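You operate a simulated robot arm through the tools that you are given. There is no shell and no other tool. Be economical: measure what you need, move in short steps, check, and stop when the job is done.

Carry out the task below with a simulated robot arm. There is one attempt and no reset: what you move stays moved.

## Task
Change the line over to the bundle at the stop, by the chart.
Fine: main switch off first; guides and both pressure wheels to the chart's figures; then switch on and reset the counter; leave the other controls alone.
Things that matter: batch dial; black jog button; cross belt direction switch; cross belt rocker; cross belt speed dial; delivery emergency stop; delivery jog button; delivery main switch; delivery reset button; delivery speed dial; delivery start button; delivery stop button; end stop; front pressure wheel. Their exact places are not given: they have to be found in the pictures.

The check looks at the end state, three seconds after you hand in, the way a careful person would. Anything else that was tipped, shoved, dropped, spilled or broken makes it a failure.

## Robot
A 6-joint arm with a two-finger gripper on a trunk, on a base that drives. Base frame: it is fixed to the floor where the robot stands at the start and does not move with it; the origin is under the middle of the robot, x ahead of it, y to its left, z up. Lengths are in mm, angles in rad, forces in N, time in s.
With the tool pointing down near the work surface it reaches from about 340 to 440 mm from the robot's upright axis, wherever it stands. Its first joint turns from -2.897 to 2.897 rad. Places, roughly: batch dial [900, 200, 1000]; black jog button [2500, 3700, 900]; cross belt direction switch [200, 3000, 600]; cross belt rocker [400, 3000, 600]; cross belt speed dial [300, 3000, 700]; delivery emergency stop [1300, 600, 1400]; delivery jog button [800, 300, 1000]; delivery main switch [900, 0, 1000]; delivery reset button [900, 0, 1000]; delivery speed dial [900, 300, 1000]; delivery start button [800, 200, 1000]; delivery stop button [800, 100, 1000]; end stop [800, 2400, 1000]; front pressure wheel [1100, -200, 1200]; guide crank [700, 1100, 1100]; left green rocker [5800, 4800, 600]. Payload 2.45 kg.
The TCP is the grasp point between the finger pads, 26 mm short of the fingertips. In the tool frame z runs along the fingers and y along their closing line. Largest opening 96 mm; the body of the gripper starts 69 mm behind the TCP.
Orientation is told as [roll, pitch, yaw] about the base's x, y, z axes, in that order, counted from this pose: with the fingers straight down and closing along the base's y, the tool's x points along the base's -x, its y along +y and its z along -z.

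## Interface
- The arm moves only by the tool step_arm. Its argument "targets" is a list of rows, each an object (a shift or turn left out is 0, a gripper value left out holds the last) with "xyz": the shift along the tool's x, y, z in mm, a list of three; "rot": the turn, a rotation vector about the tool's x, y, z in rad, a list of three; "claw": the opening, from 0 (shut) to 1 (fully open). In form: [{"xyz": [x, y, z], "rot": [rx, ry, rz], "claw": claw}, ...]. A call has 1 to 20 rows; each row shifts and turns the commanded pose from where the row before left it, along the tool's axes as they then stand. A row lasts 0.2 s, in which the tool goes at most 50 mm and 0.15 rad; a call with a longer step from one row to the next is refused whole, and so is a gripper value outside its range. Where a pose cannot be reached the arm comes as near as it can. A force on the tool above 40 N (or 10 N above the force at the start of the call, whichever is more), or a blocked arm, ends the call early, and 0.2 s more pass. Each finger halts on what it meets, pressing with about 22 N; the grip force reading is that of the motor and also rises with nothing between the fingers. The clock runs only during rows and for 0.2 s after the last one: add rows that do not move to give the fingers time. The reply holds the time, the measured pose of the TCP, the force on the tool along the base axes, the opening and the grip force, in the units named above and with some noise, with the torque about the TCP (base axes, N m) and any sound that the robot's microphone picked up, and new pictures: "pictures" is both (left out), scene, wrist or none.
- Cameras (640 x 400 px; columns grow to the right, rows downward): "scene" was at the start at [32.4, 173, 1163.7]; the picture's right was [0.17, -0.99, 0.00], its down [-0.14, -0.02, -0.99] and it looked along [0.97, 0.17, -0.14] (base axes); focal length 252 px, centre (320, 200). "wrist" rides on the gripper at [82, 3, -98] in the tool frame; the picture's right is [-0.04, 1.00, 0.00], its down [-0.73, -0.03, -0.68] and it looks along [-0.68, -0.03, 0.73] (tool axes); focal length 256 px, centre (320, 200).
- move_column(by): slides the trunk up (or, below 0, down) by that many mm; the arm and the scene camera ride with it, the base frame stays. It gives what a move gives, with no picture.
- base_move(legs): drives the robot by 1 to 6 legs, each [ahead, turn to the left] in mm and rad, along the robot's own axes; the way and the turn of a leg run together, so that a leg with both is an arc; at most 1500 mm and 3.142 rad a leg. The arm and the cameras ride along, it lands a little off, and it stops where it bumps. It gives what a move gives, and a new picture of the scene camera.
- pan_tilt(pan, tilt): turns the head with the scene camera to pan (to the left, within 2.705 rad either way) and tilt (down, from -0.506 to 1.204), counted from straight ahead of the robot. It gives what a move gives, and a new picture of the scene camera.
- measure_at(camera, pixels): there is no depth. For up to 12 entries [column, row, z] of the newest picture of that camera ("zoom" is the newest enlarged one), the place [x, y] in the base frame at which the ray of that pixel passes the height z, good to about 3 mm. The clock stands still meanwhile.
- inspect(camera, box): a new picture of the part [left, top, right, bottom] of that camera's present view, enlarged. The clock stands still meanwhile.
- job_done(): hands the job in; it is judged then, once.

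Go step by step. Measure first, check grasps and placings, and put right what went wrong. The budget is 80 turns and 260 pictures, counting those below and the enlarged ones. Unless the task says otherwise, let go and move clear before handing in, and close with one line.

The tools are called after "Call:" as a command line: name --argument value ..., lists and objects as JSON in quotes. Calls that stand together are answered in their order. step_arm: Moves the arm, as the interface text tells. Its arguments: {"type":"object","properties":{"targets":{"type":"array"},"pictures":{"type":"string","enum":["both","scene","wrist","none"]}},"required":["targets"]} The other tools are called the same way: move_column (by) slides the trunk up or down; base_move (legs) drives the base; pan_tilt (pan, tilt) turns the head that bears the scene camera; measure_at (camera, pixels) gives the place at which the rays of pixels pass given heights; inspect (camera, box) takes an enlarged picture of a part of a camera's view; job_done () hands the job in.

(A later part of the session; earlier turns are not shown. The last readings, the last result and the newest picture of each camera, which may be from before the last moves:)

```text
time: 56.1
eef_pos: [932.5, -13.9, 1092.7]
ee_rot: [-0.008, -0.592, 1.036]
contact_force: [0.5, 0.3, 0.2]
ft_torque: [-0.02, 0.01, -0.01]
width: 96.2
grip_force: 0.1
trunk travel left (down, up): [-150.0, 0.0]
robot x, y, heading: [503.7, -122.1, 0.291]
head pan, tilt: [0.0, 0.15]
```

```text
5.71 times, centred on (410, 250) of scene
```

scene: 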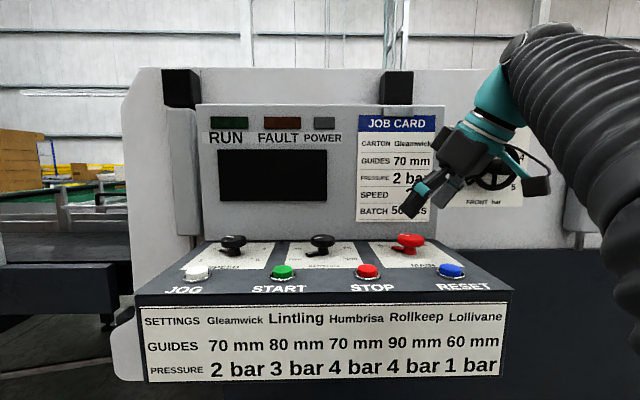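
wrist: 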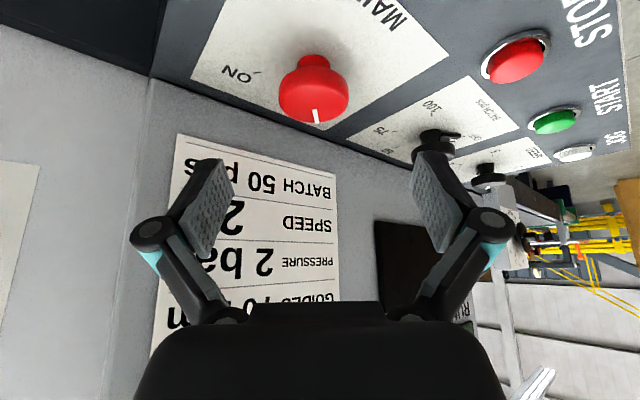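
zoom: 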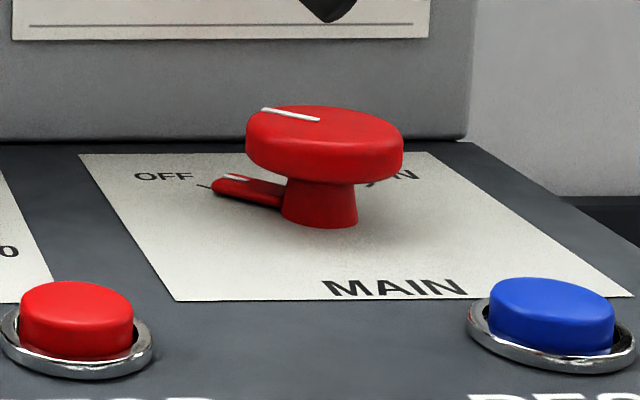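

The pointer now rests at OFF. Next: straighten the arm, raise it with the tool horizontal, back off and shift right to face the front pressure wheel.

Call:
step_arm --targets '[{"xyz": [-28, 0, -42]}, {"rot": [0.082, 0, 0.122]}, {"rot": [0.082, 0, 0.122]}, {"rot": [0.082, 0, 0.122]}, {"rot": [0.082, 0, 0.122]}, {"rot": [0.082, 0, 0.122]}, {"rot": [0, -0.14, 0]}, {"rot": [0, -0.14, 0]}, {"rot": [0, -0.14, 0]}, {"rot": [0, -0.14, 0]}, {"rot": [0, -0.14, 0]}, {"rot": [0, -0.14, 0]}, {"rot": [0, -0.14, 0]}, {"xyz": [0, 0, 0]}]' --pictures "none"

Call:
base_move --legs '[[-345, 0], [207, -1.07], [207, 1.07]]'

Call:
step_arm --targets '[{"xyz": [0, 0, 0]}]' --pictures "wrist"

```text
refused: row 1 steps farther than a row can; nothing moved
```

```text
time: 63.8
eef_pos: [987.9, -186.3, 1092.2]
ee_rot: [-0.008, -0.594, 1.071]
contact_force: [0.3, 0.5, 0.6]
ft_torque: [0.02, 0.03, 0.02]
width: 96.2
grip_force: 0.1
trunk travel left (down, up): [-150.0, 0.0]
robot x, y, heading: [565.0, -316.6, 0.325]
head pan, tilt: [0.0, 0.15]
```

scene: 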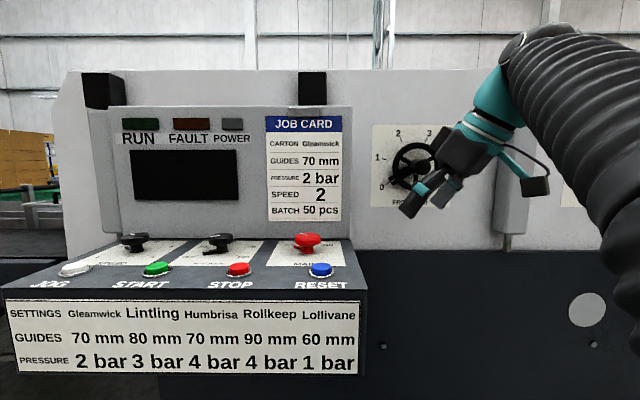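

```text
time: 64.2
eef_pos: [986.5, -187.6, 1092.8]
ee_rot: [-0.006, -0.594, 1.071]
contact_force: [-0.5, -0.5, -0.6]
ft_torque: [0.0, 0.01, -0.06]
width: 96.0
grip_force: 0.0
trunk travel left (down, up): [-150.0, 0.0]
robot x, y, heading: [565.5, -314.3, 0.327]
head pan, tilt: [0.0, 0.15]
```

wrist: 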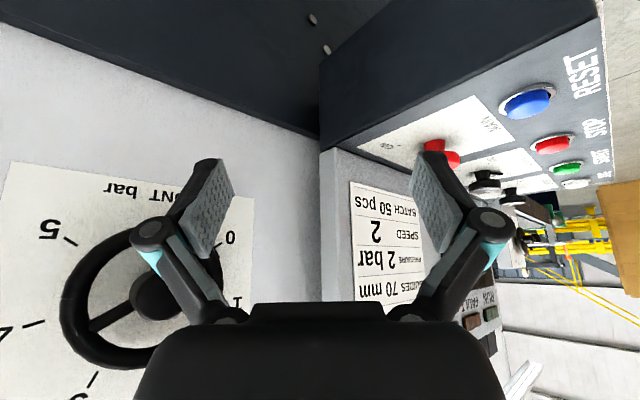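

The first command was refused (step too long), but the drive was clear and the robot now faces the front wheel. Now retract, straighten and level the tool in smaller steps.

Call:
step_arm --targets '[{"xyz": [23.8, 27.8, -16]}, {"xyz": [23.8, 27.8, -16]}, {"xyz": [-16.8, 0, -24.9]}, {"xyz": [-16.8, 0, -24.9]}, {"rot": [0.0716, 0, 0.106]}, {"rot": [0.0716, 0, 0.106]}, {"rot": [0.0716, 0, 0.106]}, {"rot": [0.0716, 0, 0.106]}, {"rot": [0.0716, 0, 0.106]}, {"rot": [0.0716, 0, 0.106]}, {"rot": [0, -0.1395, 0]}, {"rot": [0, -0.1395, 0]}, {"rot": [0, -0.1395, 0]}, {"rot": [0, -0.1395, 0]}, {"rot": [0, -0.1395, 0]}, {"rot": [0, -0.1395, 0]}, {"rot": [0, -0.1395, 0]}, {"xyz": [0, 0, 0]}]' --pictures "both"

```text
time: 68.0
eef_pos: [909.7, -209.2, 1148.3]
ee_rot: [-2.222, -1.564, 2.524]
contact_force: [0.1, 0.6, -0.6]
ft_torque: [0.0, 0.01, 0.03]
width: 95.9
grip_force: 0.1
out of reach, approached as far as the arm can: row 4
trunk travel left (down, up): [-150.0, 0.0]
robot x, y, heading: [562.3, -316.0, 0.325]
head pan, tilt: [0.0, 0.15]
```

scene: 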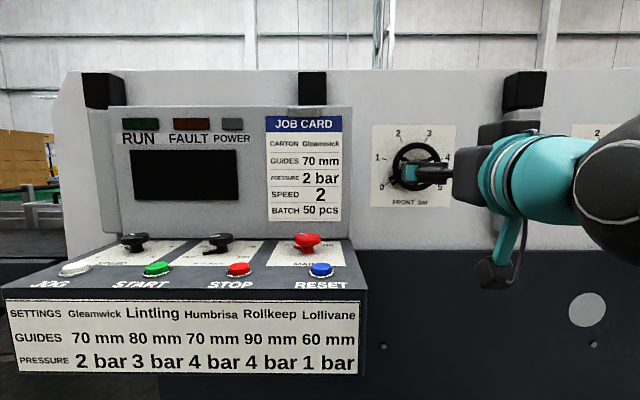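
wrist: 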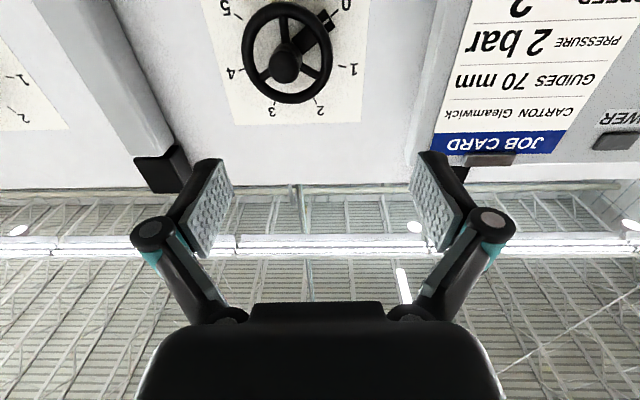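

The tool is level and the wrist camera sees the wheel at (285,60). Zoom and measure rays.

Call:
inspect --camera "wrist" --box '[210, 0, 370, 130]'

Call:
measure_at --camera "wrist" --pixels '[[286, 66, 1130], [286, 66, 1140], [286, 66, 1150], [286, 66, 1160], [235, 125, 1200], [357, 122, 1200], [235, 125, 1220], [357, 122, 1220]]'

Call:
inspect --camera "scene" --box '[360, 110, 470, 220]'

Call:
measure_at --camera "scene" --pixels '[[371, 207, 1090], [371, 207, 1100], [453, 206, 1100], [371, 125, 1220], [371, 125, 1210], [320, 240, 1000]]'

```text
3.08 times, centred on (290, 65) of wrist
```

zoom: 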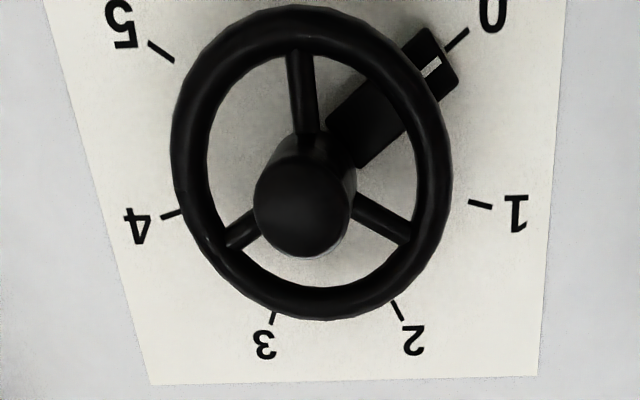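

```text
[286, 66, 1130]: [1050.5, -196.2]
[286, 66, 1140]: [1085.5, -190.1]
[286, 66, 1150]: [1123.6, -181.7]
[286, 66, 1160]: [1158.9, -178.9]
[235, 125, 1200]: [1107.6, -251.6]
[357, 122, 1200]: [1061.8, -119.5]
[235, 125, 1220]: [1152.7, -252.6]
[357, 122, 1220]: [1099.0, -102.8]
```

```text
3.64 times, centred on (415, 165) of scene
```

zoom: 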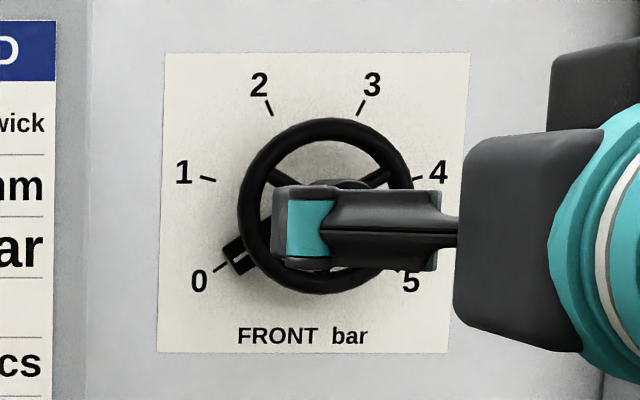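

```text
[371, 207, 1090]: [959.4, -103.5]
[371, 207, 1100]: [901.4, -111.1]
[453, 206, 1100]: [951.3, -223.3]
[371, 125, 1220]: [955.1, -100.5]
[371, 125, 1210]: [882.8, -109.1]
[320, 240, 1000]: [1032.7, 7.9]
```

Front wheel hub (≈35 mm thick, protruding) lies ~36 mm to my right, end face at n≈1005–1030, z≈1148. Shift right and forward 120 mm, then look.

Call:
step_arm --targets '[{"xyz": [0, -36, 0]}, {"xyz": [0, 0, 40]}, {"xyz": [0, 0, 40]}, {"xyz": [0, 0, 40]}, {"xyz": [0, 0, 0]}]' --pictures "both"

Call:
inspect --camera "scene" --box '[360, 110, 520, 220]'

```text
time: 69.2
eef_pos: [1038.1, -207.0, 1147.9]
ee_rot: [-2.022, -1.567, 2.321]
contact_force: [0.3, 0.4, -1.0]
ft_torque: [0.0, 0.02, 0.01]
width: 96.1
grip_force: 0.0
trunk travel left (down, up): [-150.0, 0.0]
robot x, y, heading: [561.8, -316.4, 0.323]
head pan, tilt: [0.0, 0.15]
```

scene: 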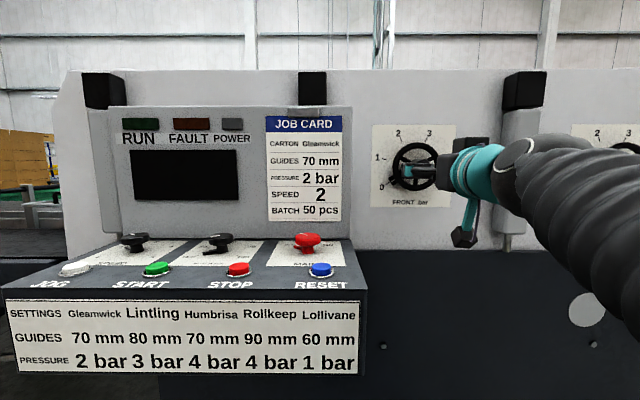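
wrist: 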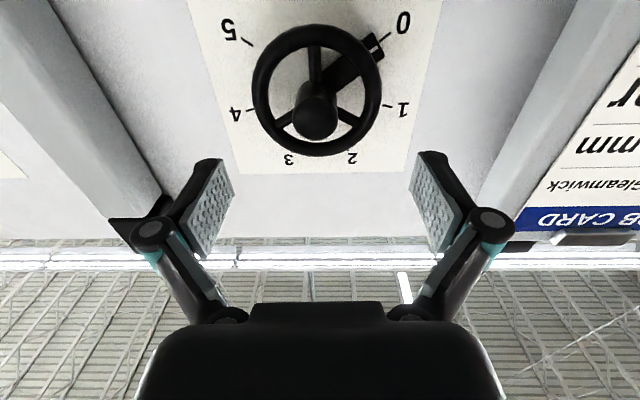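

```text
3.64 times, centred on (440, 165) of scene
```

zoom: 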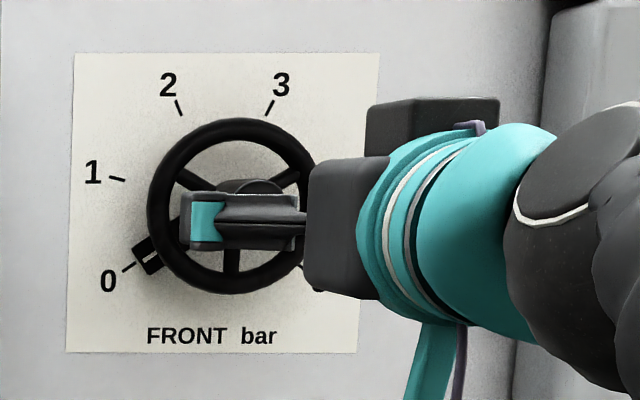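

The hub end is ~83 mm ahead, almost centred (1 mm, -3 mm); the rim is ~45 mm behind it. I'll pre-rotate the tool -1.5 rad (to give room for a +3.5 rad turn), then go forward 60 mm.

Call:
step_arm --targets '[{"xyz": [0, -3, 0]}, {"rot": [0, 0, -0.15]}, {"rot": [0, 0, -0.15]}, {"rot": [0, 0, -0.15]}, {"rot": [0, 0, -0.15]}, {"rot": [0, 0, -0.15]}, {"rot": [0, 0, -0.15]}, {"rot": [0, 0, -0.15]}, {"rot": [0, 0, -0.15]}, {"rot": [0, 0, -0.15]}, {"rot": [0, 0, -0.15]}, {"xyz": [0, 0, 30]}, {"xyz": [0, 0, 30]}, {"xyz": [0, 0, 0]}]' --pictures "both"

```text
time: 72.2
eef_pos: [1094.5, -191.9, 1150.4]
ee_rot: [-1.571, -0.067, 1.871]
contact_force: [0.2, 0.0, 0.5]
ft_torque: [0.01, -0.02, -0.01]
width: 96.3
grip_force: 0.1
trunk travel left (down, up): [-150.0, 0.0]
robot x, y, heading: [566.3, -316.7, 0.325]
head pan, tilt: [0.0, 0.15]
```

scene: 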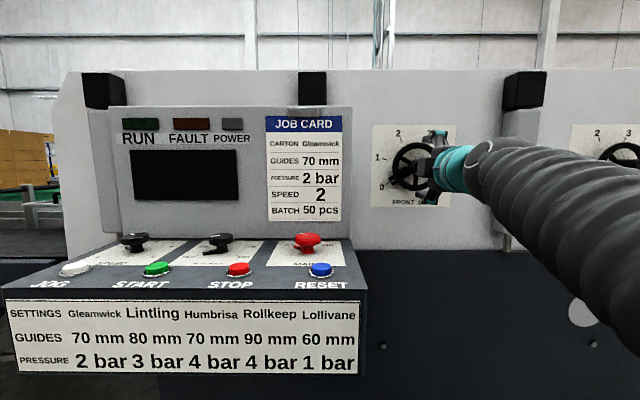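
wrist: 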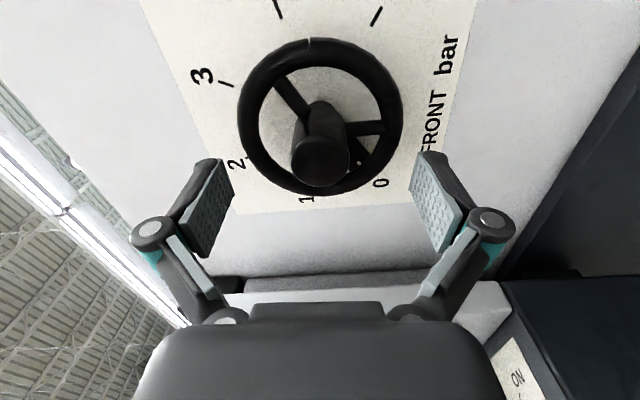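

The hub end (321,160) is centred on the tool axis, 23 mm ahead. Forward 30 and close.

Call:
step_arm --targets '[{"xyz": [0, 0, 15]}, {"xyz": [0, 0, 15]}, {"claw": 0.2}, {"claw": 0.2}, {"claw": 0.2}, {"claw": 0.2}]' --pictures "wrist"

```text
time: 73.1
eef_pos: [1115.8, -185.6, 1149.3]
ee_rot: [-1.571, -0.063, 1.873]
contact_force: [-47.2, -14.6, -14.6]
ft_torque: [-0.2, 0.61, 0.62]
width: 33.4
grip_force: 42.9
trunk travel left (down, up): [-150.0, 0.0]
robot x, y, heading: [562.2, -314.4, 0.326]
head pan, tilt: [0.0, 0.15]
stopped in row 4: the force on the tool passed its limit at 54 N (the readings are from after the stop); the commanded pose is now the measured one
```

wrist: 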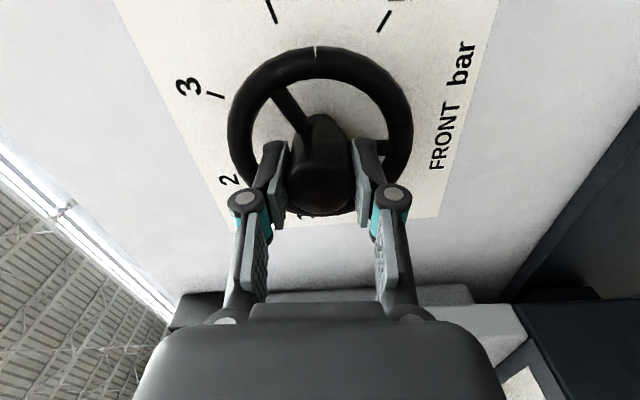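

Gripped at 33 mm but pressing axially ~47 N (tips on spokes). I'll open, back off 7 mm and regrip.

Call:
step_arm --targets '[{"claw": 0.6}, {"claw": 0.6, "xyz": [0, 0, -7]}, {"claw": 0.2}, {"claw": 0.2}, {"claw": 0.2}]' --pictures "wrist"

```text
time: 74.3
eef_pos: [1112.1, -186.7, 1150.8]
ee_rot: [-1.571, -0.067, 1.872]
contact_force: [-3.8, -1.2, 11.1]
ft_torque: [0.1, -0.28, -0.08]
width: 33.4
grip_force: 45.0
trunk travel left (down, up): [-150.0, 0.0]
robot x, y, heading: [568.0, -312.3, 0.327]
head pan, tilt: [0.0, 0.15]
```

wrist: 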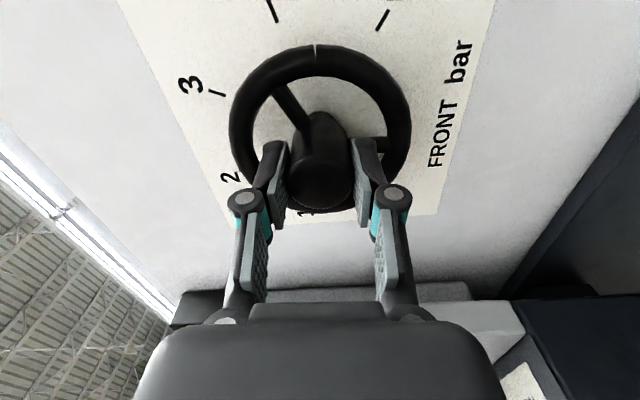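

Good grip with little axial force. Now turn clockwise (+tool z), 5 rows first, and check.

Call:
step_arm --targets '[{"rot": [0, 0, 0.14]}, {"rot": [0, 0, 0.14]}, {"rot": [0, 0, 0.14]}, {"rot": [0, 0, 0.14]}, {"rot": [0, 0, 0.14]}, {"rot": [0, 0, 0]}]' --pictures "wrist"

Call:
inspect --camera "scene" --box '[360, 110, 470, 220]'

```text
time: 75.7
eef_pos: [1112.5, -187.0, 1150.0]
ee_rot: [-1.573, -0.767, 1.872]
contact_force: [-6.1, -3.5, 21.6]
ft_torque: [0.13, -0.35, -0.22]
width: 33.3
grip_force: 44.8
trunk travel left (down, up): [-150.0, 0.0]
robot x, y, heading: [565.2, -314.2, 0.33]
head pan, tilt: [0.0, 0.15]
```

wrist: 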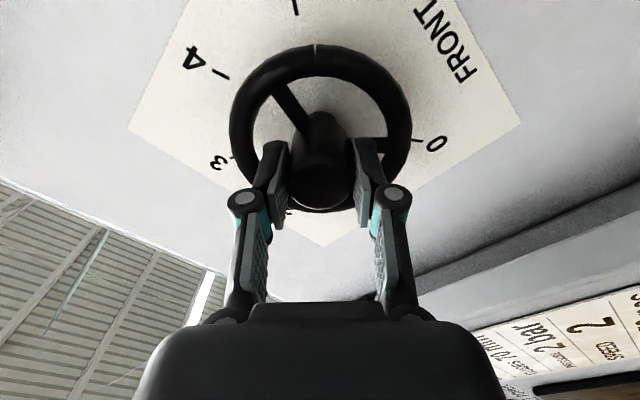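

```text
3.64 times, centred on (415, 165) of scene
```

zoom: 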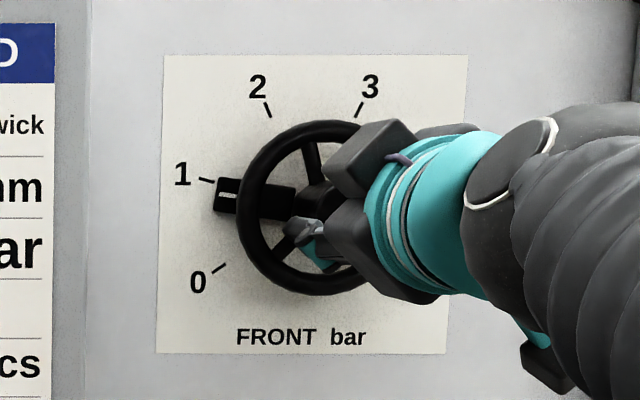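

The pointer has moved from 0 to ~0.8, matching the 0.70 rad turn. Continue.

Call:
step_arm --targets '[{"rot": [0, 0, 0.14]}, {"rot": [0, 0, 0.14]}, {"rot": [0, 0, 0.14]}, {"rot": [0, 0, 0.14]}, {"rot": [0, 0, 0.14]}, {"rot": [0, 0, 0.14]}, {"rot": [0, 0, 0.14]}, {"rot": [0, 0, 0.14]}]' --pictures "none"

Call:
step_arm --targets '[{"rot": [0, 0, 0.14]}, {"rot": [0, 0, 0.14]}, {"rot": [0, 0, 0.14]}, {"rot": [0, 0, 0.14]}, {"rot": [0, 0, 0.14]}, {"rot": [0, 0, 0.14]}, {"rot": [0, 0, 0.14]}, {"rot": [0, 0, 0.14]}]' --pictures "wrist"

Call:
inspect --camera "scene" --box '[360, 110, 470, 220]'

```text
time: 77.5
eef_pos: [1112.0, -186.7, 1149.8]
ee_rot: [1.574, -1.254, -1.271]
contact_force: [-2.2, -6.9, 24.9]
ft_torque: [-0.05, 0.05, 0.1]
width: 33.5
grip_force: 45.0
trunk travel left (down, up): [-150.0, 0.0]
robot x, y, heading: [561.3, -314.4, 0.324]
head pan, tilt: [0.0, 0.15]
```

```text
time: 79.3
eef_pos: [1112.7, -185.8, 1150.1]
ee_rot: [1.571, -0.133, -1.269]
contact_force: [-3.6, -6.0, 22.0]
ft_torque: [0.1, -0.35, 0.29]
width: 33.6
grip_force: 44.7
trunk travel left (down, up): [-150.0, 0.0]
robot x, y, heading: [560.4, -309.4, 0.328]
head pan, tilt: [0.0, 0.15]
```

wrist: 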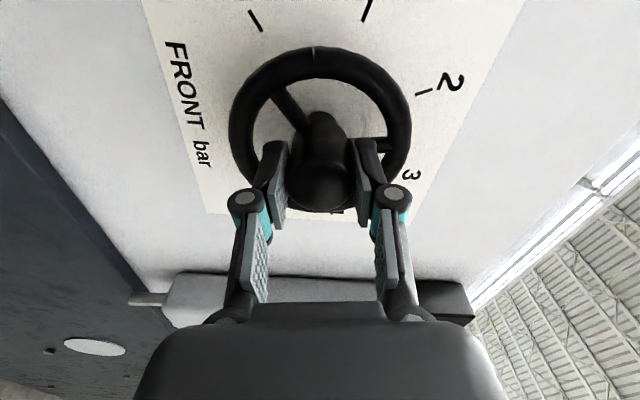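

```text
3.64 times, centred on (415, 165) of scene
```

zoom: 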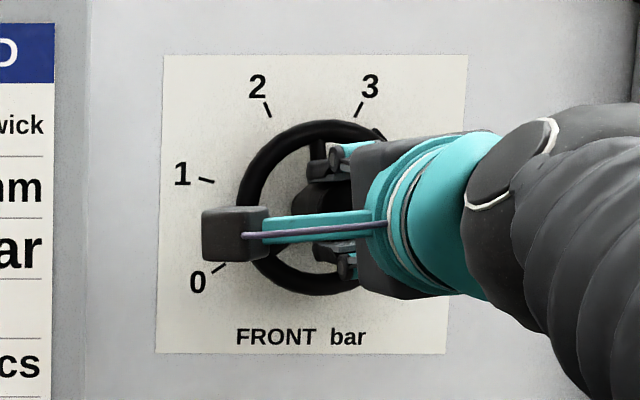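

Turned 168° so far; 32° more to reach 4.

Call:
step_arm --targets '[{"rot": [0, 0, 0.1375]}, {"rot": [0, 0, 0.1375]}, {"rot": [0, 0, 0.1375]}, {"rot": [0, 0, 0.1375]}, {"rot": [0, 0, 0]}, {"rot": [0, 0, 0]}]' --pictures "wrist"

Call:
inspect --camera "wrist" --box '[220, 0, 480, 230]'

```text
time: 80.7
eef_pos: [1112.6, -188.1, 1151.0]
ee_rot: [1.573, 0.415, -1.267]
contact_force: [-2.7, -2.7, 24.2]
ft_torque: [0.21, -0.64, 0.09]
width: 33.6
grip_force: 44.7
trunk travel left (down, up): [-150.0, 0.0]
robot x, y, heading: [565.1, -317.1, 0.327]
head pan, tilt: [0.0, 0.15]
```

wrist: 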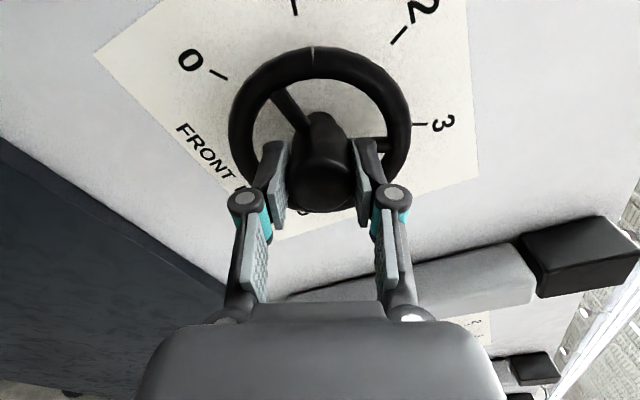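

```text
1.74 times, centred on (350, 115) of wrist
```

zoom: 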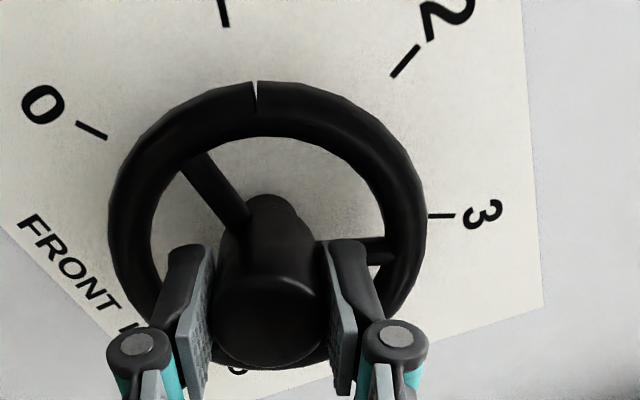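

Release, back off 95 mm and roll back to look at the pointer.

Call:
step_arm --targets '[{"claw": 1.0}, {"claw": 1.0}, {"claw": 1.0}, {"xyz": [0, 0, -45]}, {"xyz": [0, 0, -45]}, {"rot": [0, 0, -0.1421]}, {"rot": [0, 0, -0.1421]}, {"rot": [0, 0, -0.1421]}, {"rot": [0, 0, -0.1421]}, {"rot": [0, 0, -0.1421]}, {"rot": [0, 0, -0.1421]}, {"rot": [0, 0, -0.1421]}, {"rot": [0, 0, -0.1421]}, {"rot": [0, 0, -0.1421]}, {"rot": [0, 0, -0.1421]}, {"rot": [0, 0, -0.1421]}, {"rot": [0, 0, -0.1421]}, {"rot": [0, 0, -0.1421]}, {"rot": [0, 0, -0.1421]}, {"xyz": [0, 0, 0]}]' --pictures "wrist"

Call:
inspect --camera "wrist" --box '[230, 10, 410, 180]'

Call:
inspect --camera "scene" --box '[360, 110, 470, 220]'

```text
time: 84.9
eef_pos: [1028.5, -211.8, 1148.0]
ee_rot: [-1.193, -1.565, 1.493]
contact_force: [-0.3, -0.8, -0.3]
ft_torque: [-0.01, -0.01, -0.03]
width: 96.0
grip_force: 0.0
trunk travel left (down, up): [-150.0, 0.0]
robot x, y, heading: [563.4, -314.3, 0.329]
head pan, tilt: [0.0, 0.15]
```

wrist: 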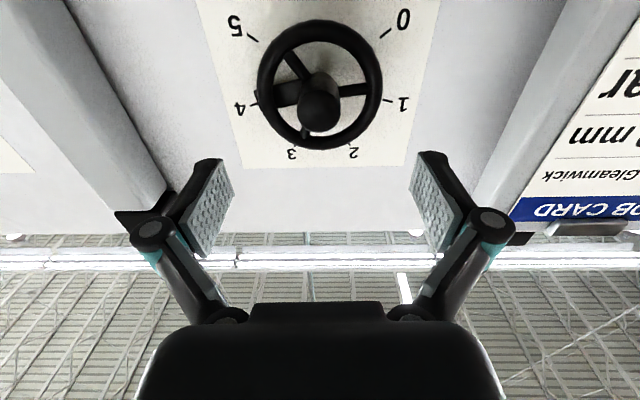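

```text
2.35 times, centred on (320, 95) of wrist
```

zoom: 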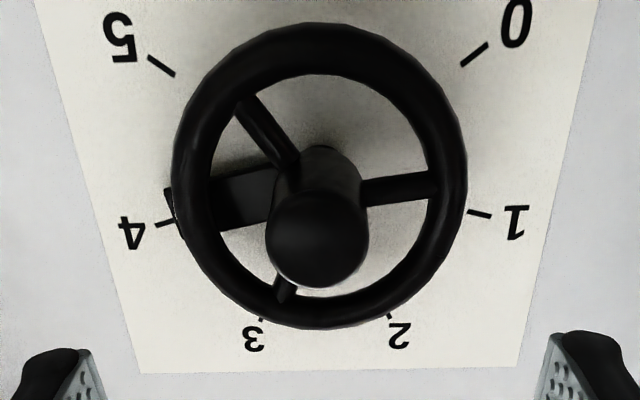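

```text
3.64 times, centred on (415, 165) of scene
```

zoom: 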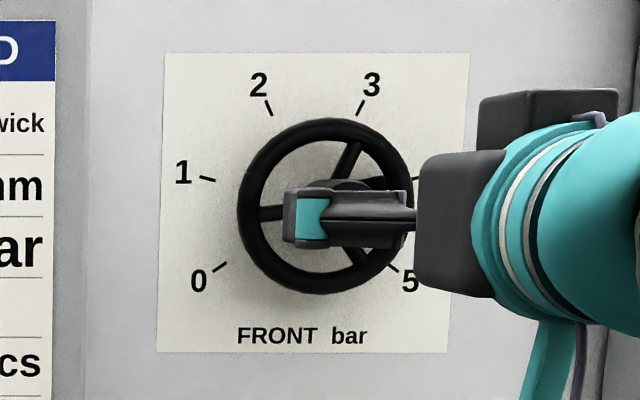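

The pointer is near 4; I'll verify it from a clear view after moving. Retract and drive to face the rear wheel, ~440 mm to the right.

Call:
step_arm --targets '[{"xyz": [0, 0, -40]}, {"xyz": [0, 0, -40]}, {"xyz": [0, 0, 0]}]' --pictures "none"

Call:
base_move --legs '[[-600, 0], [398, -1.265], [398, 1.237]]'

Call:
step_arm --targets '[{"xyz": [0, 0, 0]}]' --pictures "wrist"

```text
time: 85.7
eef_pos: [952.0, -236.3, 1146.7]
ee_rot: [-1.001, -1.565, 1.302]
contact_force: [-0.1, -0.2, -0.1]
ft_torque: [-0.02, 0.01, -0.01]
width: 96.0
grip_force: 0.0
trunk travel left (down, up): [-150.0, 0.0]
robot x, y, heading: [562.9, -313.7, 0.326]
head pan, tilt: [0.0, 0.15]
```

```text
time: 95.4
eef_pos: [1096.5, -655.6, 1147.7]
ee_rot: [-1.069, -1.565, 1.378]
contact_force: [0.4, -0.2, -0.1]
ft_torque: [-0.01, -0.02, 0.02]
width: 96.0
grip_force: 0.0
trunk travel left (down, up): [-150.0, 0.0]
robot x, y, heading: [709.7, -736.0, 0.33]
head pan, tilt: [0.0, 0.15]
cut short: leg 2, 3
```

scene: 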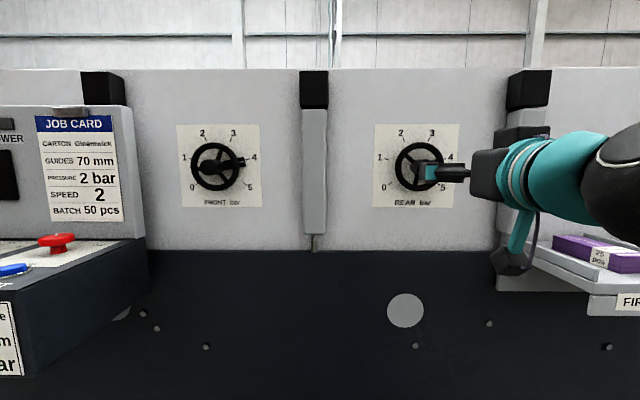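

```text
time: 95.8
eef_pos: [1097.7, -654.2, 1147.4]
ee_rot: [-0.981, -1.565, 1.291]
contact_force: [0.0, -0.1, -0.5]
ft_torque: [0.0, 0.02, 0.03]
width: 96.0
grip_force: 0.0
trunk travel left (down, up): [-150.0, 0.0]
robot x, y, heading: [713.2, -734.6, 0.325]
head pan, tilt: [0.0, 0.15]
```

wrist: 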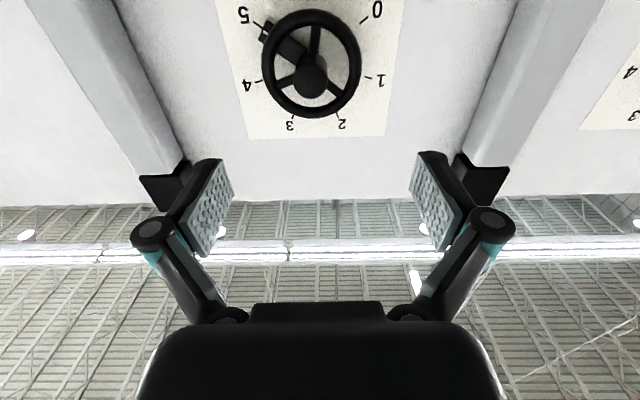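

Robot arrived facing the rear wheel. Zoom both wheels in the scene view for the pointers.

Call:
inspect --camera "scene" --box '[170, 115, 270, 215]'

Call:
inspect --camera "wrist" --box '[220, 0, 400, 140]'

Call:
inspect --camera "scene" --box '[460, 180, 640, 330]'

```text
4.00 times, centred on (220, 165) of scene
```

zoom: 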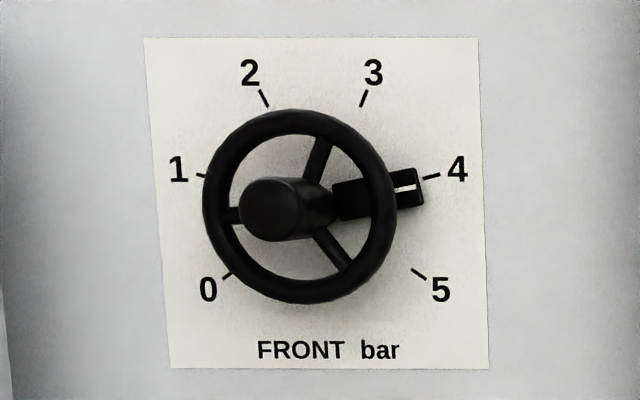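

```text
2.86 times, centred on (310, 70) of wrist
```

zoom: 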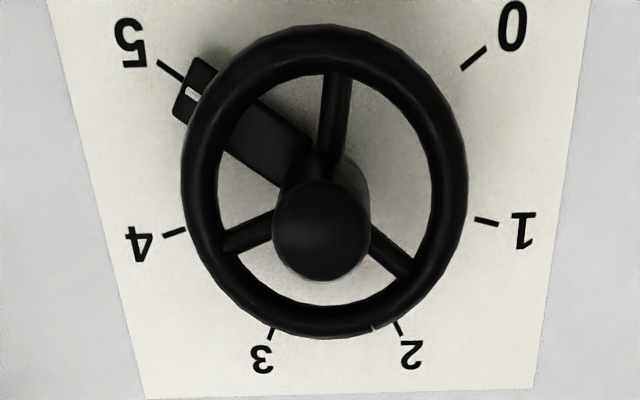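

```text
2.67 times, centred on (550, 255) of scene
```

zoom: 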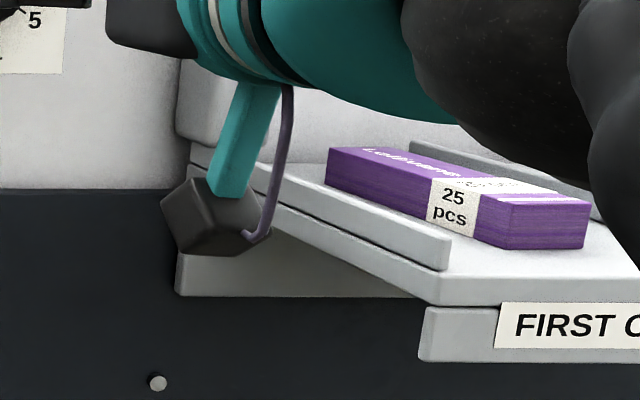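

Let me zoom tighter on the front pointer to judge its angle.

Call:
inspect --camera "scene" --box '[236, 145, 262, 175]'

Call:
inspect --camera "scene" --box '[193, 135, 253, 195]'

```text
13.33 times, centred on (249, 160) of scene
```

zoom: 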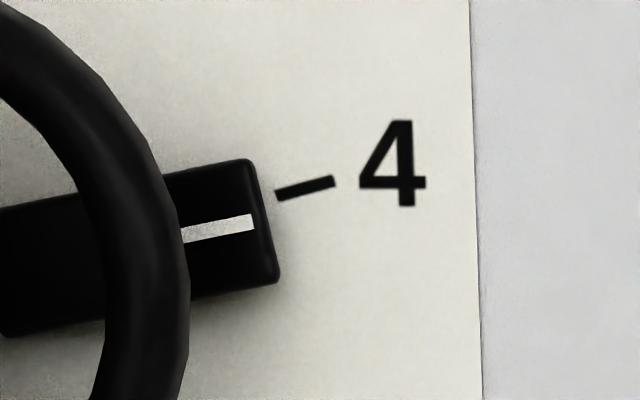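

```text
6.67 times, centred on (223, 165) of scene
```

zoom: 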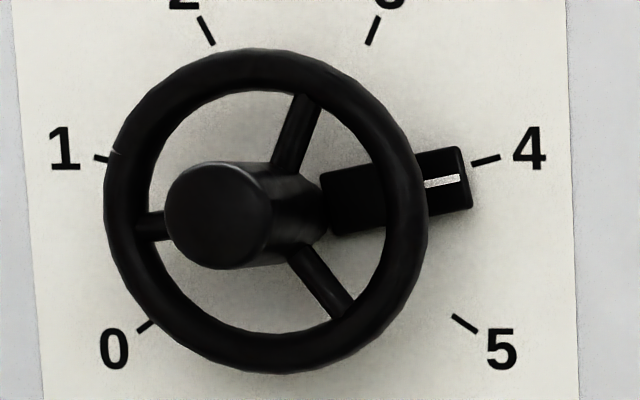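

Front pointer is within ~0.05 bar of 4. The rear pointer is at 5, so it needs 50° CCW. Rear hub is 10 mm right and ~158 mm ahead; approach to ~50 mm.

Call:
step_arm --targets '[{"xyz": [-2, -10, 0]}, {"xyz": [0, 0, 40]}, {"xyz": [0, 0, 40]}, {"xyz": [0, 0, 30]}, {"xyz": [0, 0, 0]}]' --pictures "wrist"

```text
time: 97.0
eef_pos: [1204.7, -629.0, 1149.1]
ee_rot: [-1.168, -1.566, 1.477]
contact_force: [-0.7, -1.3, -0.5]
ft_torque: [-0.01, -0.01, 0.0]
width: 96.1
grip_force: 0.1
trunk travel left (down, up): [-150.0, 0.0]
robot x, y, heading: [712.1, -736.1, 0.326]
head pan, tilt: [0.0, 0.15]
```

wrist: 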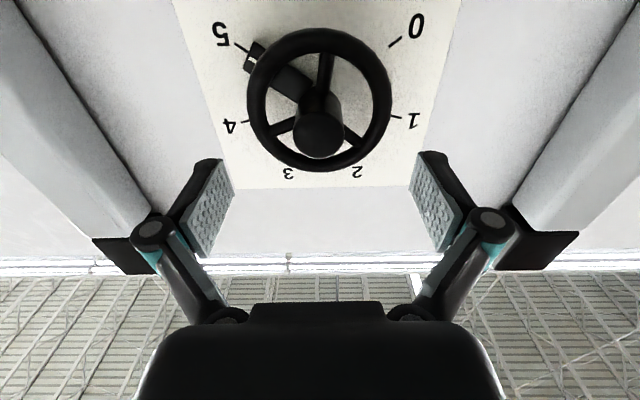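

Hub end is ~58 mm ahead, 3.5 mm up, 2 mm right. Go forward 54 and grip.

Call:
step_arm --targets '[{"xyz": [-3.5, -2, 27]}, {"xyz": [0, 0, 27]}, {"claw": 0.2}, {"claw": 0.2}, {"claw": 0.2}, {"claw": 0.2}]' --pictures "wrist"

```text
time: 98.4
eef_pos: [1257.1, -613.6, 1153.9]
ee_rot: [-1.154, -1.565, 1.465]
contact_force: [-6.2, 12.0, 0.4]
ft_torque: [0.08, -0.12, 0.65]
width: 33.3
grip_force: 44.9
trunk travel left (down, up): [-150.0, 0.0]
robot x, y, heading: [709.5, -735.3, 0.327]
head pan, tilt: [0.0, 0.15]
```

wrist: 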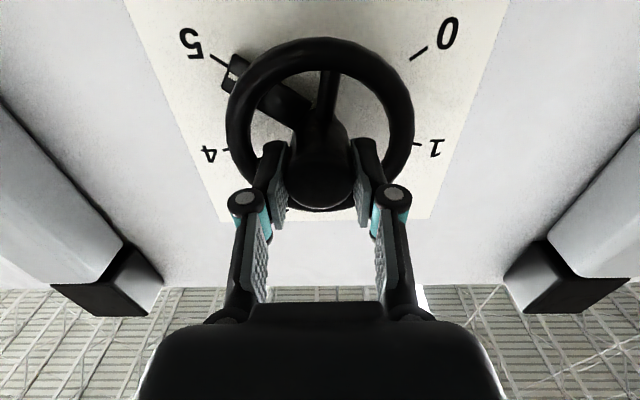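

Good grip. Turn CCW by 0.87 rad, then release, back off and look.

Call:
step_arm --targets '[{"rot": [0, 0, -0.145]}, {"rot": [0, 0, -0.145]}, {"rot": [0, 0, -0.145]}, {"rot": [0, 0, -0.145]}, {"rot": [0, 0, -0.145]}, {"rot": [0, 0, -0.145]}, {"rot": [0, 0, 0]}, {"rot": [0, 0, 0]}]' --pictures "none"

Call:
inspect --camera "scene" --box '[365, 110, 475, 220]'

```text
time: 100.3
eef_pos: [1256.3, -611.8, 1152.5]
ee_rot: [-1.563, -0.695, 1.882]
contact_force: [-10.8, 27.7, -0.1]
ft_torque: [0.29, -0.41, 1.56]
width: 33.5
grip_force: 44.9
trunk travel left (down, up): [-150.0, 0.0]
robot x, y, heading: [706.7, -737.9, 0.342]
head pan, tilt: [0.0, 0.15]
stopped in row 8: the force on the tool passed its limit at 40 N (the readings are from after the stop); the commanded pose is now the measured one
```

```text
3.64 times, centred on (420, 165) of scene
```

zoom: 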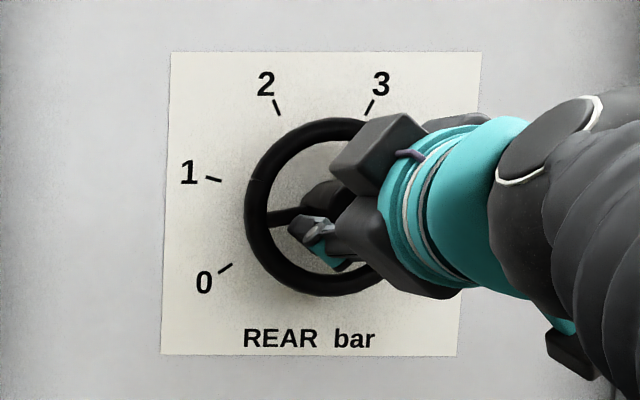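

Rolled 0.876 rad. Release, back off 90 mm and view.

Call:
step_arm --targets '[{"claw": 1.0}, {"claw": 1.0}, {"claw": 1.0}, {"xyz": [0, 0, -45]}, {"xyz": [0, 0, -45]}, {"rot": [0, 0, 0.145]}, {"rot": [0, 0, 0.145]}, {"rot": [0, 0, 0.145]}, {"rot": [0, 0, 0.145]}, {"rot": [0, 0, 0.145]}, {"rot": [0, 0, 0.145]}, {"rot": [0, 0, 0]}]' --pictures "wrist"

Call:
inspect --camera "wrist" --box '[240, 20, 400, 180]'

```text
time: 102.9
eef_pos: [1172.5, -643.5, 1153.2]
ee_rot: [-0.423, -1.562, 0.733]
contact_force: [0.5, -0.3, 0.9]
ft_torque: [-0.01, 0.0, 0.02]
width: 96.3
grip_force: 0.1
trunk travel left (down, up): [-150.0, 0.0]
robot x, y, heading: [707.8, -732.8, 0.333]
head pan, tilt: [0.0, 0.15]
```

wrist: 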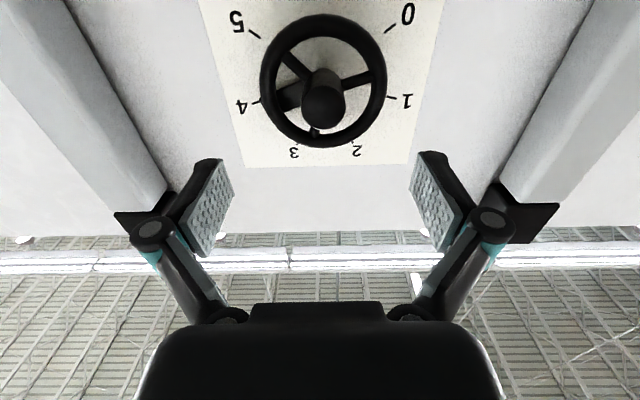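

```text
2.50 times, centred on (320, 100) of wrist
```

zoom: 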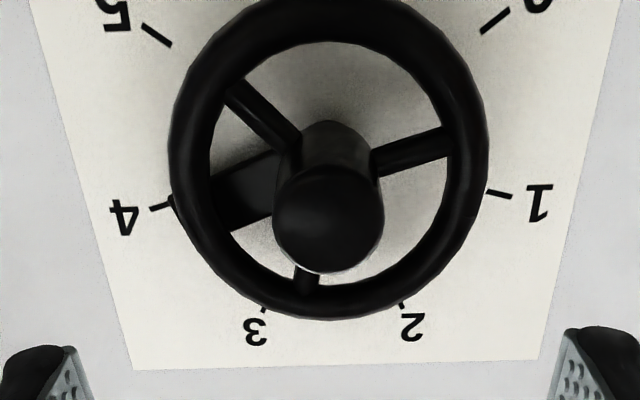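

The rear pointer may be slightly under 4 (steeper than the front's). Move the arm right/back for a clear scene view.

Call:
step_arm --targets '[{"xyz": [0, 0, -45]}, {"xyz": [0, -45, -10]}, {"xyz": [0, -45, -10]}, {"xyz": [0, -45, -10]}, {"xyz": [0, 0, 0]}]' --pictures "scene"

Call:
inspect --camera "scene" --box '[390, 135, 450, 195]'

Call:
inspect --camera "scene" --box '[420, 145, 460, 180]'

```text
time: 103.7
eef_pos: [1105.6, -621.6, 1161.9]
ee_rot: [-2.106, -1.538, 2.707]
contact_force: [-0.5, -0.5, 0.4]
ft_torque: [-0.02, -0.02, -0.05]
width: 96.2
grip_force: 0.1
trunk travel left (down, up): [-150.0, 0.0]
robot x, y, heading: [710.0, -739.1, 0.336]
head pan, tilt: [0.0, 0.15]
stopped in row 3: the arm was blocked; the commanded pose is now the measured one
```

scene: 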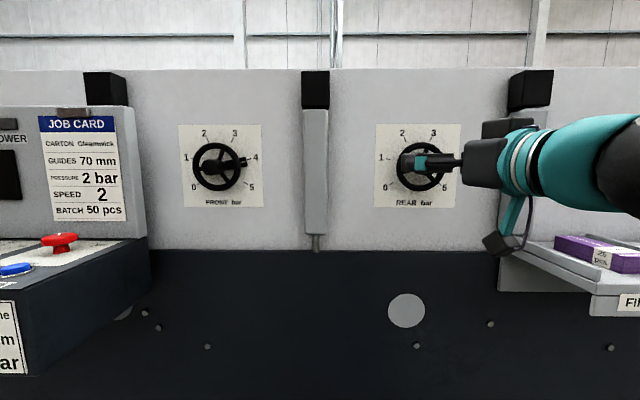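

```text
6.67 times, centred on (420, 165) of scene
```

zoom: 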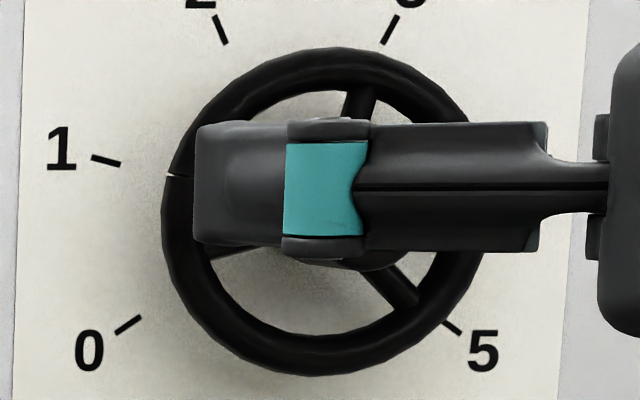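

```text
11.43 times, centred on (440, 162) of scene
```

zoom: 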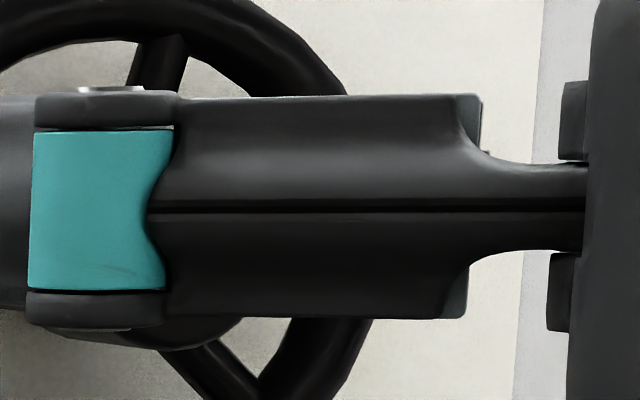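

The arm blocked moving right. Instead I'll tilt the tool up to ~-0.82, which points the wrist camera squarely at the wheel.

Call:
step_arm --targets '[{"rot": [0, 0.15, 0]}, {"rot": [0, 0.15, 0]}, {"rot": [0, 0.15, 0]}, {"rot": [0, 0.15, 0]}, {"rot": [0, 0.15, 0]}, {"xyz": [0, 0, 0]}]' --pictures "both"

Call:
inspect --camera "scene" --box '[380, 125, 460, 205]'

Call:
inspect --camera "wrist" --box '[220, 120, 420, 280]'

```text
time: 105.1
eef_pos: [1104.4, -621.3, 1162.5]
ee_rot: [-0.04, -0.837, 0.628]
contact_force: [0.3, -0.5, 0.5]
ft_torque: [-0.02, 0.01, -0.01]
width: 96.1
grip_force: 0.1
trunk travel left (down, up): [-150.0, 0.0]
robot x, y, heading: [710.5, -734.2, 0.332]
head pan, tilt: [0.0, 0.15]
```

scene: 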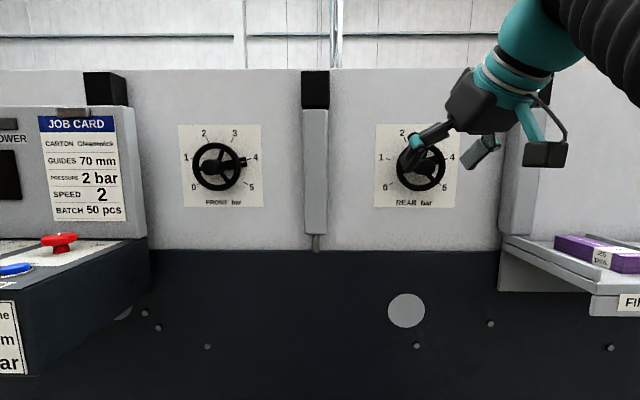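
wrist: 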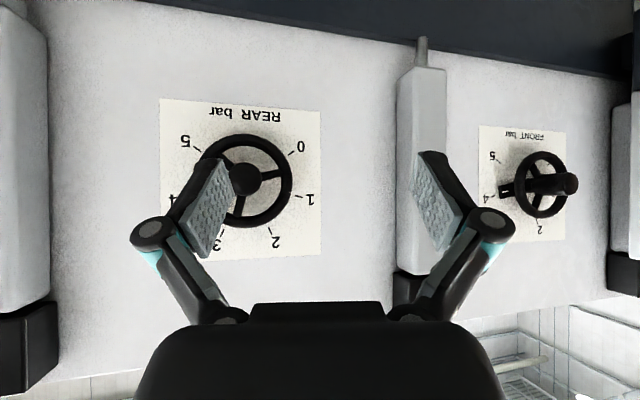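

```text
5.00 times, centred on (420, 165) of scene
```

zoom: 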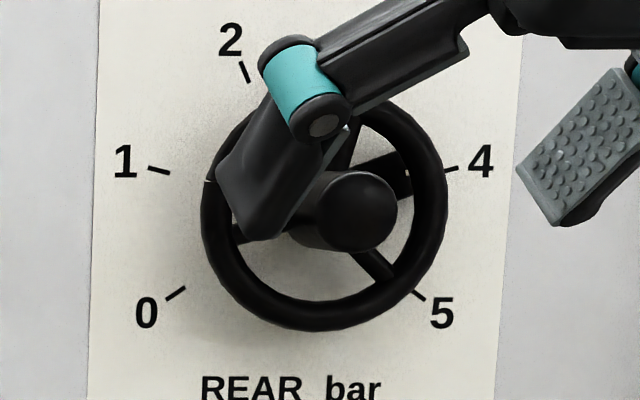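

```text
2.50 times, centred on (320, 200) of wrist
```

zoom: 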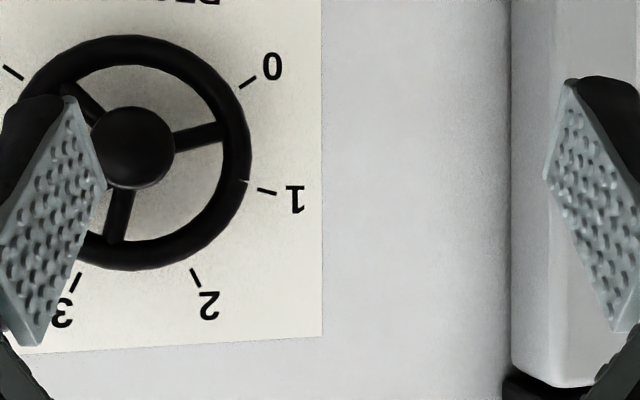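

The view is still partly hidden by the left finger. Straighten yaw and shift the tool right ~70 mm for a clear look.

Call:
step_arm --targets '[{"rot": [0.111, 0, 0.1]}, {"rot": [0.111, 0, 0.1]}, {"xyz": [0, -40, 0]}, {"xyz": [0, -40, 0]}, {"xyz": [0, 0, 0]}]' --pictures "both"

Call:
inspect --camera "scene" --box '[380, 125, 460, 205]'

Call:
inspect --camera "scene" --box '[428, 145, 458, 180]'

```text
time: 106.3
eef_pos: [1130.5, -698.3, 1163.5]
ee_rot: [-0.041, -0.847, 0.331]
contact_force: [-0.4, -0.4, -0.1]
ft_torque: [-0.02, 0.01, -0.01]
width: 95.7
grip_force: 0.0
trunk travel left (down, up): [-150.0, 0.0]
robot x, y, heading: [711.8, -736.1, 0.332]
head pan, tilt: [0.0, 0.15]
```

scene: 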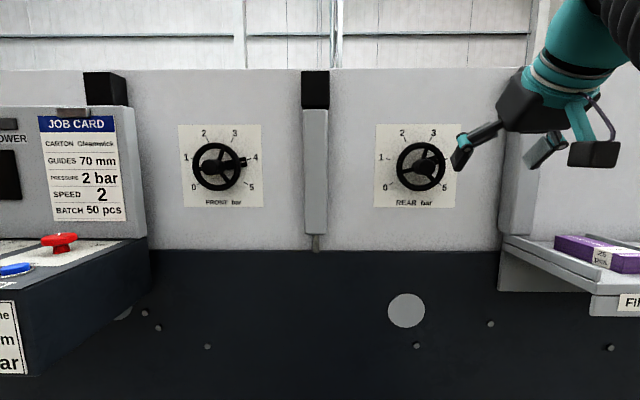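
wrist: 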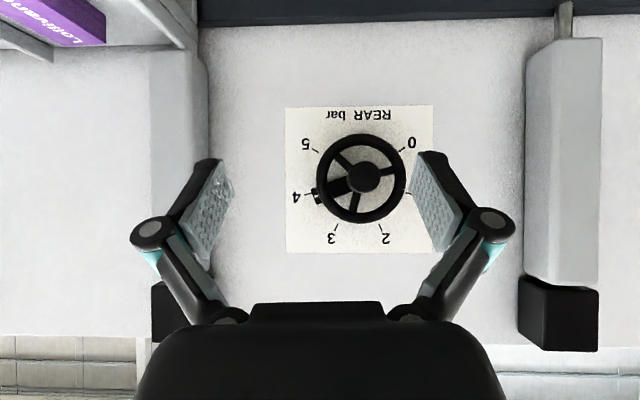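

```text
5.00 times, centred on (420, 165) of scene
```

zoom: 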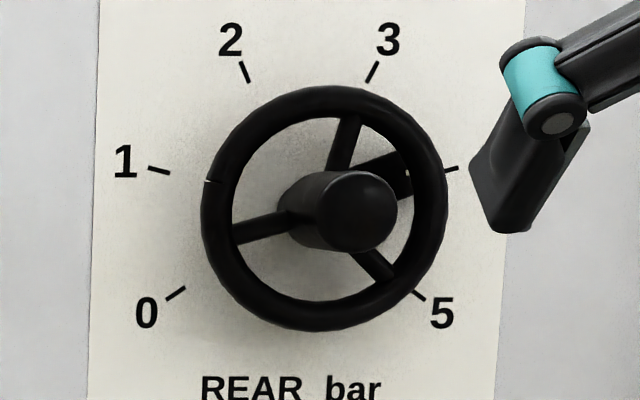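

```text
11.43 times, centred on (443, 162) of scene
```

zoom: 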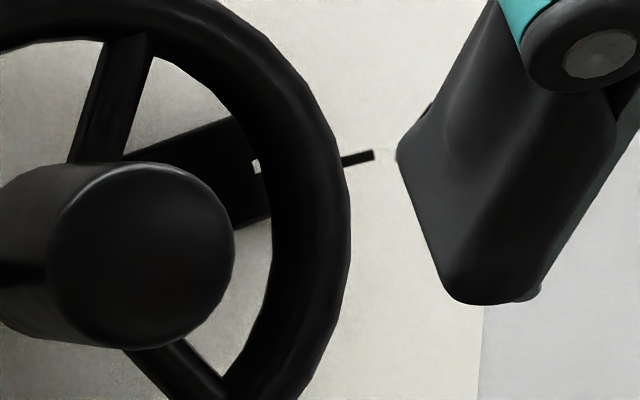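

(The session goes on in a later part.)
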